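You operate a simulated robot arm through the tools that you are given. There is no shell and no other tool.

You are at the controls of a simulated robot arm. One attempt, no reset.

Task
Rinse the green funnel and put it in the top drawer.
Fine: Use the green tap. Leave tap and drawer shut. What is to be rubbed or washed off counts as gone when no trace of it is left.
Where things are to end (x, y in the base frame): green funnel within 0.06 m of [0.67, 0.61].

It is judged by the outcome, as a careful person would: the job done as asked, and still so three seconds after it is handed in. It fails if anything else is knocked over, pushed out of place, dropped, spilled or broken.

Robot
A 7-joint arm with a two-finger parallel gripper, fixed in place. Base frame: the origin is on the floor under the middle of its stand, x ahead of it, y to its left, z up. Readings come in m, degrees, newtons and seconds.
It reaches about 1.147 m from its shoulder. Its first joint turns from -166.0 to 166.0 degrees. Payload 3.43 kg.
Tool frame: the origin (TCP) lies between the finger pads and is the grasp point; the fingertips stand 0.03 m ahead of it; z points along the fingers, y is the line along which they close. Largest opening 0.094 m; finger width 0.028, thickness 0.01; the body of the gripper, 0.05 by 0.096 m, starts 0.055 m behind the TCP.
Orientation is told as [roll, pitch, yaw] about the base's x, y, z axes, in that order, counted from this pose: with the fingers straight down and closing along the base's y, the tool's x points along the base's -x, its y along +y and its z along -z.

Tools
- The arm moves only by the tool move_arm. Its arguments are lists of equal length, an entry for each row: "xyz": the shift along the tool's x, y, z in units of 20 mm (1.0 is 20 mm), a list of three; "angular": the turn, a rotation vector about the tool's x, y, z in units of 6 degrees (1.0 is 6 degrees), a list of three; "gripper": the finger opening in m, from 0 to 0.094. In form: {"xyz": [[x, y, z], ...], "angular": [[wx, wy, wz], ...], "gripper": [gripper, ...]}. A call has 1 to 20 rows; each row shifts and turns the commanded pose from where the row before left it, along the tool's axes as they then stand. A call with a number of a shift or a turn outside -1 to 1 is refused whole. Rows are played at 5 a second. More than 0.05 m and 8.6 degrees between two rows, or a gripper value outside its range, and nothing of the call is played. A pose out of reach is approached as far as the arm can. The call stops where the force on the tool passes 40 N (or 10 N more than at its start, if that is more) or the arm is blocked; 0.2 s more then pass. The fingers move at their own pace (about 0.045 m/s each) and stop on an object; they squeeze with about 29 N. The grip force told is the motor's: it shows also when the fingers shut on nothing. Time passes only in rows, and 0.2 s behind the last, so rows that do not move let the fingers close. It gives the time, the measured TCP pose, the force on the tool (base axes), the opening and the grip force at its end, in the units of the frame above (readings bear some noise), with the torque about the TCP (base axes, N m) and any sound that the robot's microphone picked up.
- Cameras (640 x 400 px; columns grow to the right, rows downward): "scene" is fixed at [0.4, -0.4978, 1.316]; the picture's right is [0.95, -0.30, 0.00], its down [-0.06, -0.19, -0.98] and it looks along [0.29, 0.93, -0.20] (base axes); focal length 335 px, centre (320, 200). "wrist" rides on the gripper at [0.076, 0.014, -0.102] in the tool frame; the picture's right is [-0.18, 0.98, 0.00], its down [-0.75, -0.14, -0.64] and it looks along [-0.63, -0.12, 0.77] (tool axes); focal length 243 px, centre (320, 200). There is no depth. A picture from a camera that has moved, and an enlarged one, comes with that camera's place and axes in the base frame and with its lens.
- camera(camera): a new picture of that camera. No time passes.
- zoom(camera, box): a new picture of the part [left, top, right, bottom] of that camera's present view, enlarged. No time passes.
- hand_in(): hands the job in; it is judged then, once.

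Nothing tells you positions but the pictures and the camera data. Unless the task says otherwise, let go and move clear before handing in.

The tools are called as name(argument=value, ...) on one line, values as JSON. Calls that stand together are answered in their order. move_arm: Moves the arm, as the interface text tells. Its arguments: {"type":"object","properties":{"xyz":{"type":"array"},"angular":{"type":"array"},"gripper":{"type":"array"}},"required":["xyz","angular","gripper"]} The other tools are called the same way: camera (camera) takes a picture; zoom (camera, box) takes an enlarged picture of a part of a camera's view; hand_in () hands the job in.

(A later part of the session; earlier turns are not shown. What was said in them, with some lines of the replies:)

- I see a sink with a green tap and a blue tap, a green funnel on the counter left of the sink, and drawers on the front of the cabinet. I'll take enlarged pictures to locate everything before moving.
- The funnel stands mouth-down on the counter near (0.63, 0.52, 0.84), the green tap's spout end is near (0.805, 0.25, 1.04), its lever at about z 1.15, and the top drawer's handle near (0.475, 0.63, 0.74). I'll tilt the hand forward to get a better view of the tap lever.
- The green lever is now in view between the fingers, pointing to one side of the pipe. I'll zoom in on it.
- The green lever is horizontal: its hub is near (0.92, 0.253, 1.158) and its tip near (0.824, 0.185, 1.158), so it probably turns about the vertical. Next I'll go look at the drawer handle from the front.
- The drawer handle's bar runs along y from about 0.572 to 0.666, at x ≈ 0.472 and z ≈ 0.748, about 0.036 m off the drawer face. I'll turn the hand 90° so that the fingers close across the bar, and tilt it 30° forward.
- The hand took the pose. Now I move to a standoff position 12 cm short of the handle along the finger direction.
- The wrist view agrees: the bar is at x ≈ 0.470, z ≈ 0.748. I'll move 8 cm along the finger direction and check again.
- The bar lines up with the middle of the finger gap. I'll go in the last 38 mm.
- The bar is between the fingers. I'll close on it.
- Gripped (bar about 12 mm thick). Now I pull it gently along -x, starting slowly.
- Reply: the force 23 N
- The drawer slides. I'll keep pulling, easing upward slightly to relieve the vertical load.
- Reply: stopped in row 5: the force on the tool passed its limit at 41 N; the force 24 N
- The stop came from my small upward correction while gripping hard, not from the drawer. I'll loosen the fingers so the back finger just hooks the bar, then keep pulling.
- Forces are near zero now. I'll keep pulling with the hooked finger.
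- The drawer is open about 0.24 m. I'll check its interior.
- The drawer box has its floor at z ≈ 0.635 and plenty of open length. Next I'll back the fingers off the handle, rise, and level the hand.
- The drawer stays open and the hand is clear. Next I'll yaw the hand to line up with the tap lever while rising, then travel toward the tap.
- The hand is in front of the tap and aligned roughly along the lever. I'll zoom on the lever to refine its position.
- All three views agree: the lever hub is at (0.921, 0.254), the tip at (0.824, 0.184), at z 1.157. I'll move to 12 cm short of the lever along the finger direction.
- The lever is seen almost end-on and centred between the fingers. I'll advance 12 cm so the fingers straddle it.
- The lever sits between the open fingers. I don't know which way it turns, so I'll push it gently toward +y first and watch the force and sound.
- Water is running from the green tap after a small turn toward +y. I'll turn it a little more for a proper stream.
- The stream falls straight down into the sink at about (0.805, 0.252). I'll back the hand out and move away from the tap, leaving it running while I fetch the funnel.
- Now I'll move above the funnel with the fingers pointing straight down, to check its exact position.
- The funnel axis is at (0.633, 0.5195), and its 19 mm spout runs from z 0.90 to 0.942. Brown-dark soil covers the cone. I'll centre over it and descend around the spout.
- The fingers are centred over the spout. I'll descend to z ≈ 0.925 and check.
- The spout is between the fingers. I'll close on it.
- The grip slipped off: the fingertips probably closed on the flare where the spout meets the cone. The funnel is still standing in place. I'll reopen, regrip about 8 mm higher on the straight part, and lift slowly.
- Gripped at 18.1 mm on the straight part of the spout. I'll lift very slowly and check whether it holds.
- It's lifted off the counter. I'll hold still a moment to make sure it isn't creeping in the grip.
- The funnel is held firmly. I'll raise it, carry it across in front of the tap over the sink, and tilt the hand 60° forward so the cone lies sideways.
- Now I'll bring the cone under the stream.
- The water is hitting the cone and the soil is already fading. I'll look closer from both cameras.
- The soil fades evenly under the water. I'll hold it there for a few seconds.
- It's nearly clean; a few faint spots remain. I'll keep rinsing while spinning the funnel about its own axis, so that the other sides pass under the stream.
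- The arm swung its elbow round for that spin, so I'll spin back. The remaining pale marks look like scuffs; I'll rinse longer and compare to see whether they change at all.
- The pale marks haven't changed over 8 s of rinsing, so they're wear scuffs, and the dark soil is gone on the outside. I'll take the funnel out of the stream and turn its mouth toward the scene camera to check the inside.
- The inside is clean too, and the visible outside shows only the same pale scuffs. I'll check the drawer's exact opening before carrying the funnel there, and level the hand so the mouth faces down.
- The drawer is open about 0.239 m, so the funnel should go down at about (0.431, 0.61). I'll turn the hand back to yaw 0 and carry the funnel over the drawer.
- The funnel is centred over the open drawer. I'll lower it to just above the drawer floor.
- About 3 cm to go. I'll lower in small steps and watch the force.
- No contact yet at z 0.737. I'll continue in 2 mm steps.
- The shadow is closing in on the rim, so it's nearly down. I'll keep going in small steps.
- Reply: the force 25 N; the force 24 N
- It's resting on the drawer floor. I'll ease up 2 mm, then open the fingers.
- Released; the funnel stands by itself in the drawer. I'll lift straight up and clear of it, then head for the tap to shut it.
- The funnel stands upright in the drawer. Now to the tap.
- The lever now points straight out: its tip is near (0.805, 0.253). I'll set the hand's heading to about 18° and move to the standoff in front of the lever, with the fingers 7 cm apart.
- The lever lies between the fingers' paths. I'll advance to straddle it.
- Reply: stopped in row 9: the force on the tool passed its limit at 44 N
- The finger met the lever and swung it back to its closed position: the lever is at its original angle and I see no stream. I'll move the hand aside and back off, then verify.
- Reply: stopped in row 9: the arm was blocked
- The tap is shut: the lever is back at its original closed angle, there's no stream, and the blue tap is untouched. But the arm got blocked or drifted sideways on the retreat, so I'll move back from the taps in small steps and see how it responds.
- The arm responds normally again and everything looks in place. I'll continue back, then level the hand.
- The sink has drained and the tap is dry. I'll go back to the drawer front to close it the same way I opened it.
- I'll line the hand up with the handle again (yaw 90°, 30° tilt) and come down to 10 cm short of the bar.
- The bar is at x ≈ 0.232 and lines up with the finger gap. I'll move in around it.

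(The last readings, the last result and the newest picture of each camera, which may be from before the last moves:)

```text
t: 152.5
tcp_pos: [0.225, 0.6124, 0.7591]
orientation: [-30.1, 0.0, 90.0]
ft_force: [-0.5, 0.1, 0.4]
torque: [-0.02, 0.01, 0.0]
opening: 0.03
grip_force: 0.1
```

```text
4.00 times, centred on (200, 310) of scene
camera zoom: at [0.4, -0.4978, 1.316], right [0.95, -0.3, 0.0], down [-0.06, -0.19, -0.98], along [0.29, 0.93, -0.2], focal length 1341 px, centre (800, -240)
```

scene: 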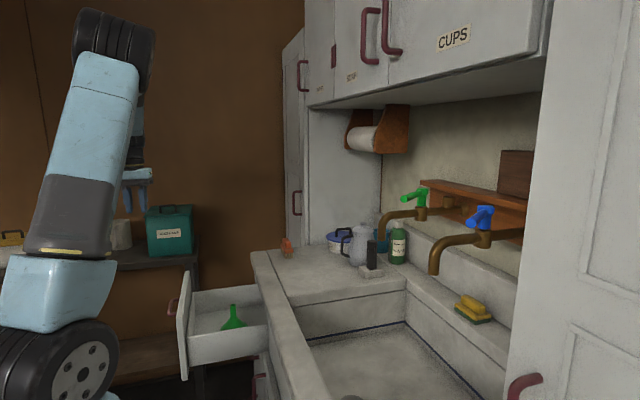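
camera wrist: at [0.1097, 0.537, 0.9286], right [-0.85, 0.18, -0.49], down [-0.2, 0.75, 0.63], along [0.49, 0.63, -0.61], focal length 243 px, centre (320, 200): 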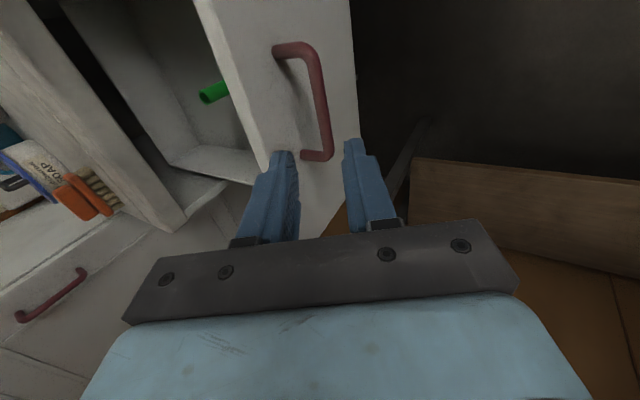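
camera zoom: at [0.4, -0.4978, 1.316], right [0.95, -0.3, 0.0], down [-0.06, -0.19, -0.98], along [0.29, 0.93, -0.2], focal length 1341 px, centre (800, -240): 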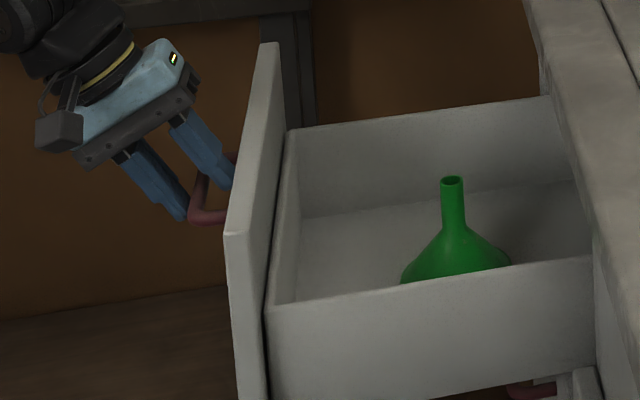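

The bar is between the fingers. I'll push the drawer slowly toward closed so that the funnel doesn't slide.

move_arm(xyz=[[0, -0.1, 0.058], [0, -0.15, 0.087], [0, -0.2, 0.115], [0, -0.26, 0.15], [0, -0.346, 0.2], [0, -0.346, 0.2], [0, -0.346, 0.2], [0, -0.346, 0.2], [0, -0.346, 0.2], [0, -0.346, 0.2], [0, -0.346, 0.2], [0, -0.346, 0.2], [0, -0.346, 0.2], [0, -0.346, 0.2], [0, -0.346, 0.2], [0, -0.346, 0.2], [0, -0.346, 0.2], [0, -0.26, 0.15], [0, -0.17, 0.1], [0, 0, 0]], angular=[[0, 0, 0], [0, 0, 0], [0, 0, 0], [0, 0, 0], [0, 0, 0], [0, 0, 0], [0, 0, 0], [0, 0, 0], [0, 0, 0], [0, 0, 0], [0, 0, 0], [0, 0, 0], [0, 0, 0], [0, 0, 0], [0, 0, 0], [0, 0, 0], [0, 0, 0], [0, 0, 0], [0, 0, 0], [0, 0, 0]], gripper=[0.03, 0.03, 0.03, 0.03, 0.03, 0.03, 0.03, 0.03, 0.03, 0.03, 0.03, 0.03, 0.03, 0.03, 0.03, 0.03, 0.03, 0.03, 0.03, 0.03])

camera(camera="scene")

zoom(camera="scene", box=[170, 230, 320, 370])

```text
t: 156.7
tcp_pos: [0.3552, 0.6124, 0.7602]
orientation: [-30.0, 0.1, 90.0]
ft_force: [-1.7, 1.1, 1.5]
torque: [0.0, 0.01, 0.05]
opening: 0.0297
grip_force: 0.1
```

```text
taken
```

scene: 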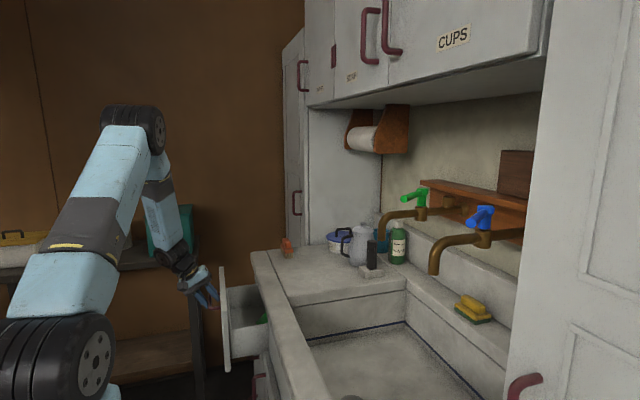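

```text
2.86 times, centred on (245, 300) of scene
camera zoom: at [0.4, -0.4978, 1.316], right [0.95, -0.3, 0.0], down [-0.06, -0.19, -0.98], along [0.29, 0.93, -0.2], focal length 958 px, centre (534, -86)
```

zoom: 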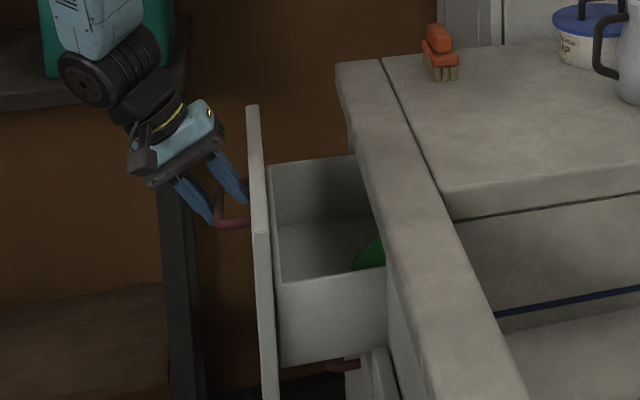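

About 12 cm left. I'll continue, slowing down at the end.

move_arm(xyz=[[0, -0.2, 0.115], [0, -0.3, 0.173], [0, -0.346, 0.2], [0, -0.346, 0.2], [0, -0.346, 0.2], [0, -0.346, 0.2], [0, -0.346, 0.2], [0, -0.346, 0.2], [0, -0.346, 0.2], [0, -0.346, 0.2], [0, -0.346, 0.2], [0, -0.346, 0.2], [0, -0.346, 0.2], [0, -0.26, 0.15], [0, -0.173, 0.1], [0, -0.087, 0.05], [0, 0, 0]], angular=[[0, 0, 0], [0, 0, 0], [0, 0, 0], [0, 0, 0], [0, 0, 0], [0, 0, 0], [0, 0, 0], [0, 0, 0], [0, 0, 0], [0, 0, 0], [0, 0, 0], [0, 0, 0], [0, 0, 0], [0, 0, 0], [0, 0, 0], [0, 0, 0], [0, 0, 0]], gripper=[0.03, 0.03, 0.03, 0.03, 0.03, 0.03, 0.03, 0.03, 0.03, 0.03, 0.03, 0.03, 0.03, 0.03, 0.03, 0.03, 0.03])

zoom(camera="scene", box=[200, 230, 320, 340])

camera(camera="wrist")

```text
t: 160.3
tcp_pos: [0.467, 0.6112, 0.7589]
orientation: [-30.0, 0.0, 89.8]
ft_force: [-0.5, -0.3, 0.5]
torque: [0.02, 0.0, -0.01]
opening: 0.0299
grip_force: 0.0
```

```text
3.64 times, centred on (260, 285) of scene
camera zoom: at [0.4, -0.4978, 1.316], right [0.95, -0.3, 0.0], down [-0.06, -0.19, -0.98], along [0.29, 0.93, -0.2], focal length 1219 px, centre (538, -109)
```

zoom: 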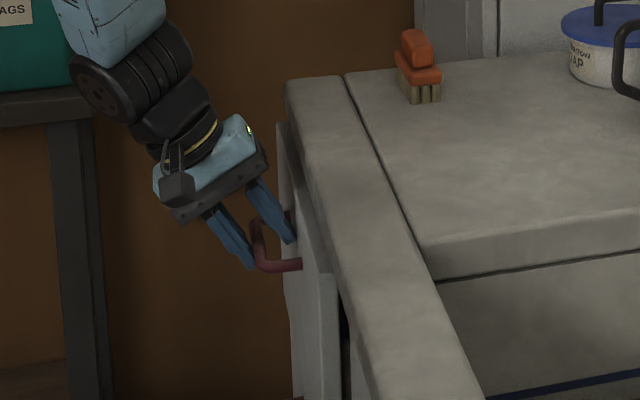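

```text
taken
camera wrist: at [0.4036, 0.5362, 0.8403], right [-0.85, 0.18, -0.49], down [-0.2, 0.75, 0.63], along [0.49, 0.63, -0.61], focal length 243 px, centre (320, 200)
```

wrist: 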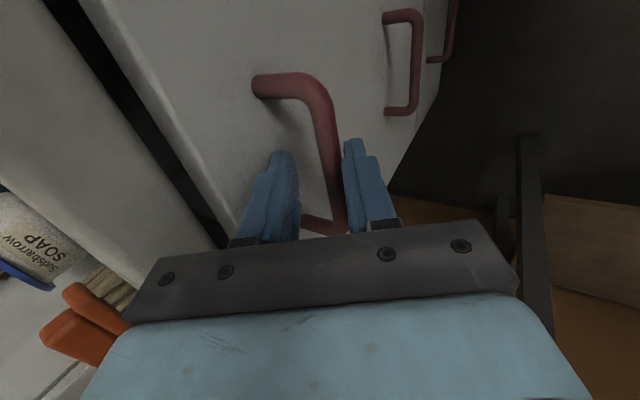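

Almost closed, with no stop force yet. I'll push on in small steps until the drawer meets its stop.

move_arm(xyz=[[0, -0.087, 0.05], [0, -0.087, 0.05], [0, 0, 0]], angular=[[0, 0, 0], [0, 0, 0], [0, 0, 0]], gripper=[0.03, 0.03, 0.03])

move_arm(xyz=[[0, -0.087, 0.05], [0, -0.05, 0.03], [0, 0, 0]], angular=[[0, 0, 0], [0, 0, 0], [0, 0, 0]], gripper=[0.03, 0.03, 0.03])

```text
t: 161.1
tcp_pos: [0.4716, 0.6117, 0.7599]
orientation: [-30.0, 0.1, 89.9]
ft_force: [-0.5, 0.0, 0.1]
torque: [-0.02, 0.02, -0.01]
opening: 0.0299
grip_force: 0.0
```

```text
t: 161.9
tcp_pos: [0.4742, 0.6124, 0.7591]
orientation: [-30.0, 0.0, 90.0]
ft_force: [-8.0, -1.5, 3.6]
torque: [-0.01, -0.04, -0.05]
opening: 0.0285
grip_force: 0.1
```

Force is rising (8 N), so the drawer is at its stop. One more slight push to make sure, then a check.

move_arm(xyz=[[0, -0.06, 0.035], [0, 0, 0], [0, 0, 0]], angular=[[0, 0, 0], [0, 0, 0], [0, 0, 0]], gripper=[0.03, 0.03, 0.03])

zoom(camera="scene", box=[200, 230, 320, 340])

camera(camera="wrist")

```text
t: 162.7
tcp_pos: [0.4737, 0.6117, 0.7588]
orientation: [-29.9, 0.2, 90.0]
ft_force: [-27.1, -5.4, 5.7]
torque: [-0.08, 0.2, -0.17]
opening: 0.0287
grip_force: 0.1
```

```text
3.64 times, centred on (260, 285) of scene
camera zoom: at [0.4, -0.4978, 1.316], right [0.95, -0.3, 0.0], down [-0.06, -0.19, -0.98], along [0.29, 0.93, -0.2], focal length 1219 px, centre (538, -109)
```

zoom: 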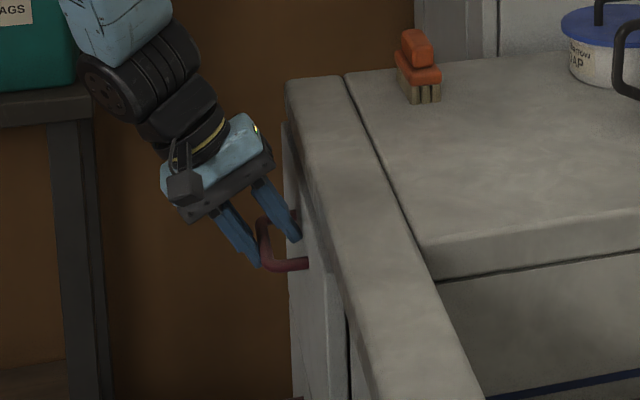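

```text
taken
camera wrist: at [0.4101, 0.5365, 0.8405], right [-0.85, 0.18, -0.49], down [-0.2, 0.75, 0.63], along [0.48, 0.63, -0.61], focal length 243 px, centre (320, 200)
```

wrist: 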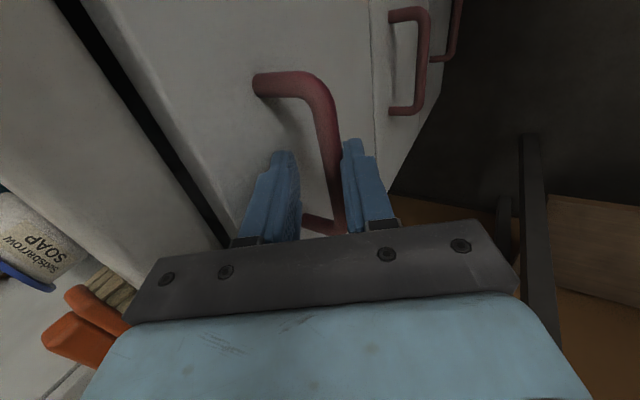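

The drawer is shut against its stop. I'll re-centre the fingers on the bar so I don't drag it, then back out along the finger direction.

move_arm(xyz=[[0, 0.15, 0], [0, 0.25, 0], [0, 0, 0], [0, 0, -0.4], [0, 0, -0.8], [0, 0, -1], [0, 0, -1], [0, 0, -1], [0, 0, -1], [0, 0, -1], [0, 0, 0]], angular=[[0, 0, 0], [0, 0, 0], [0, 0, 0], [0, 0, 0], [0, 0, 0], [0, 0, 0], [0, 0, 0], [0, 0, 0], [0, 0, 0], [0, 0, 0], [0, 0, 0]], gripper=[0.03, 0.03, 0.03, 0.03, 0.03, 0.03, 0.03, 0.03, 0.03, 0.03, 0.03])

camera(camera="scene")

zoom(camera="scene", box=[200, 200, 340, 320])

camera(camera="wrist")

```text
t: 165.1
tcp_pos: [0.4072, 0.6121, 0.862]
orientation: [-30.0, 0.1, 90.0]
ft_force: [0.4, -0.7, -0.3]
torque: [0.01, -0.01, -0.04]
opening: 0.03
grip_force: 0.0
```

```text
taken
```

scene: 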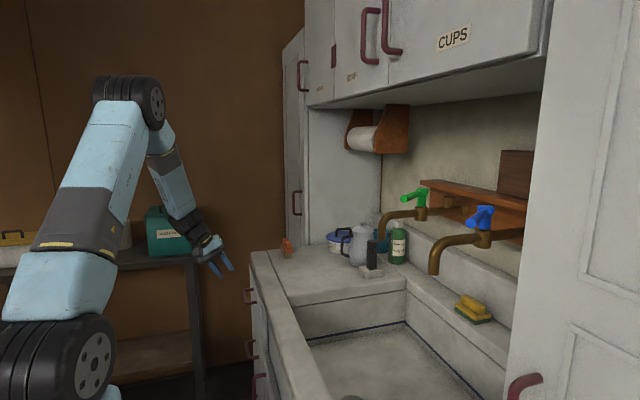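

```text
3.33 times, centred on (270, 260) of scene
camera zoom: at [0.4, -0.4978, 1.316], right [0.95, -0.3, 0.0], down [-0.06, -0.19, -0.98], along [0.29, 0.93, -0.2], focal length 1118 px, centre (487, 0)
```

zoom: 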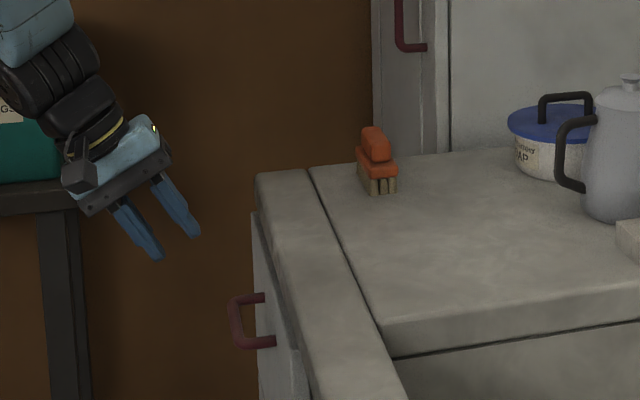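

```text
taken
camera wrist: at [0.3431, 0.5367, 0.944], right [-0.85, 0.18, -0.49], down [-0.2, 0.76, 0.63], along [0.49, 0.63, -0.61], focal length 243 px, centre (320, 200)
```

wrist: 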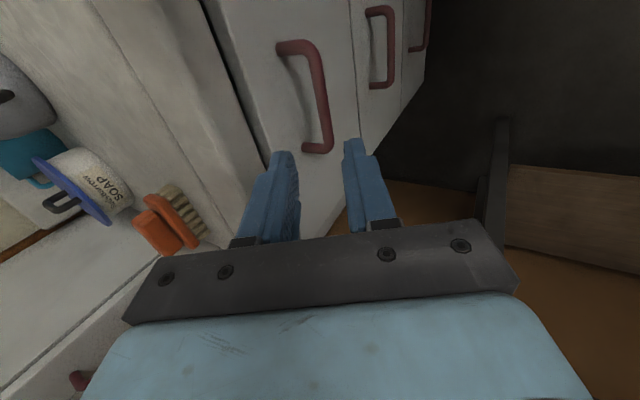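

The drawer handle is exactly where it was at the start. A final check of the tap and surroundings before handing in.

zoom(camera="scene", box=[370, 170, 470, 250])

zoom(camera="scene", box=[330, 150, 530, 400])

move_arm(xyz=[[0, -0.5, -0.866], [0, -0.5, -0.866], [0, -0.5, -0.866], [0, -0.5, -0.866], [0, -0.5, -0.866], [0, 0, 0]], angular=[[0, 0, 0], [0, 0, 0], [0, 0, 0], [0, 0, 0], [0, 0, 0], [0, 0, 0]], gripper=[0.03, 0.03, 0.03, 0.03, 0.03, 0.03])

```text
5.00 times, centred on (420, 210) of scene
camera zoom: at [0.4, -0.4978, 1.316], right [0.95, -0.3, 0.0], down [-0.06, -0.19, -0.98], along [0.29, 0.93, -0.2], focal length 1676 px, centre (-180, 150)
```

zoom: 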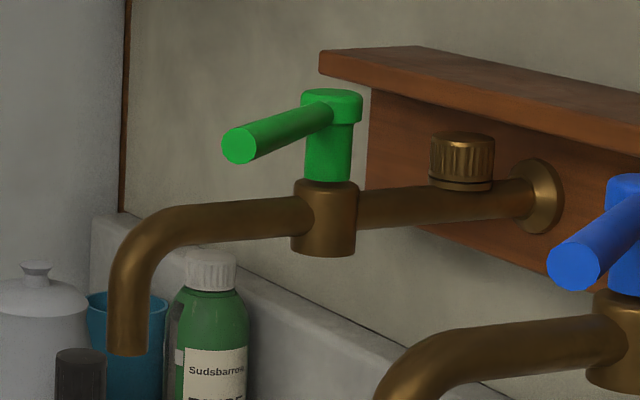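

```text
1.60 times, centred on (430, 275) of scene
camera zoom: at [0.4, -0.4978, 1.316], right [0.95, -0.3, 0.0], down [-0.06, -0.19, -0.98], along [0.29, 0.93, -0.2], focal length 536 px, centre (144, 80)
```

zoom: 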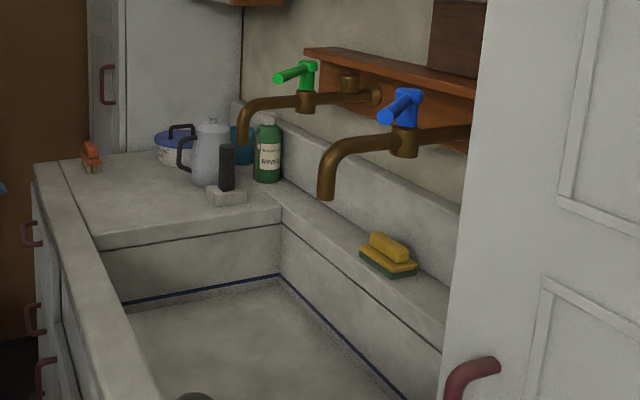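

```text
t: 166.5
tcp_pos: [0.4087, 0.6128, 0.9628]
orientation: [-30.0, 0.1, 89.9]
ft_force: [-0.1, -0.1, -0.3]
torque: [-0.02, 0.03, 0.02]
opening: 0.0298
grip_force: 0.1
```

The green tap is shut and dry at its original angle, the drawer is closed with the rinsed funnel inside at about (0.668, 0.61), and everything else is where it was. The hand is clear, so I'm handing in.

hand_in()

```text
The job is handed in.
```

The funnel is rinsed and in the top drawer, and both the green tap and the drawer are shut. I've handed the job in and the judge's result hasn't come back.

- **Rinsing:** I held the funnel under the green tap for about 12 seconds. The dark soil went from everything I could see on the outside and from the inside of the mouth. A few pale marks stayed and did not change with more rinsing, so I took them for scuffs, not dirt.
- **Placement:** It stands mouth-down in the drawer at about (0.668, 0.611), well within the 0.06 m allowed. I worked that out from where I set it down and how far the drawer was open. I closed the drawer slowly and did not reopen it to check.
- **Tap and drawer:** The tap lever is back at its starting angle and no water is running. The drawer was pushed to its stop, and its handle is where it was at the start.

Three things went less smoothly, none with visible harm:

- My first grip slipped off the funnel's spout while it stood on the counter. It stayed upright.
- When I went to shut the tap, a finger met the lever sooner than planned and swung it closed with about 44 N.
- The arm was blocked for a moment while backing away and drifted sideways. The final pictures show both taps and everything around them in place.
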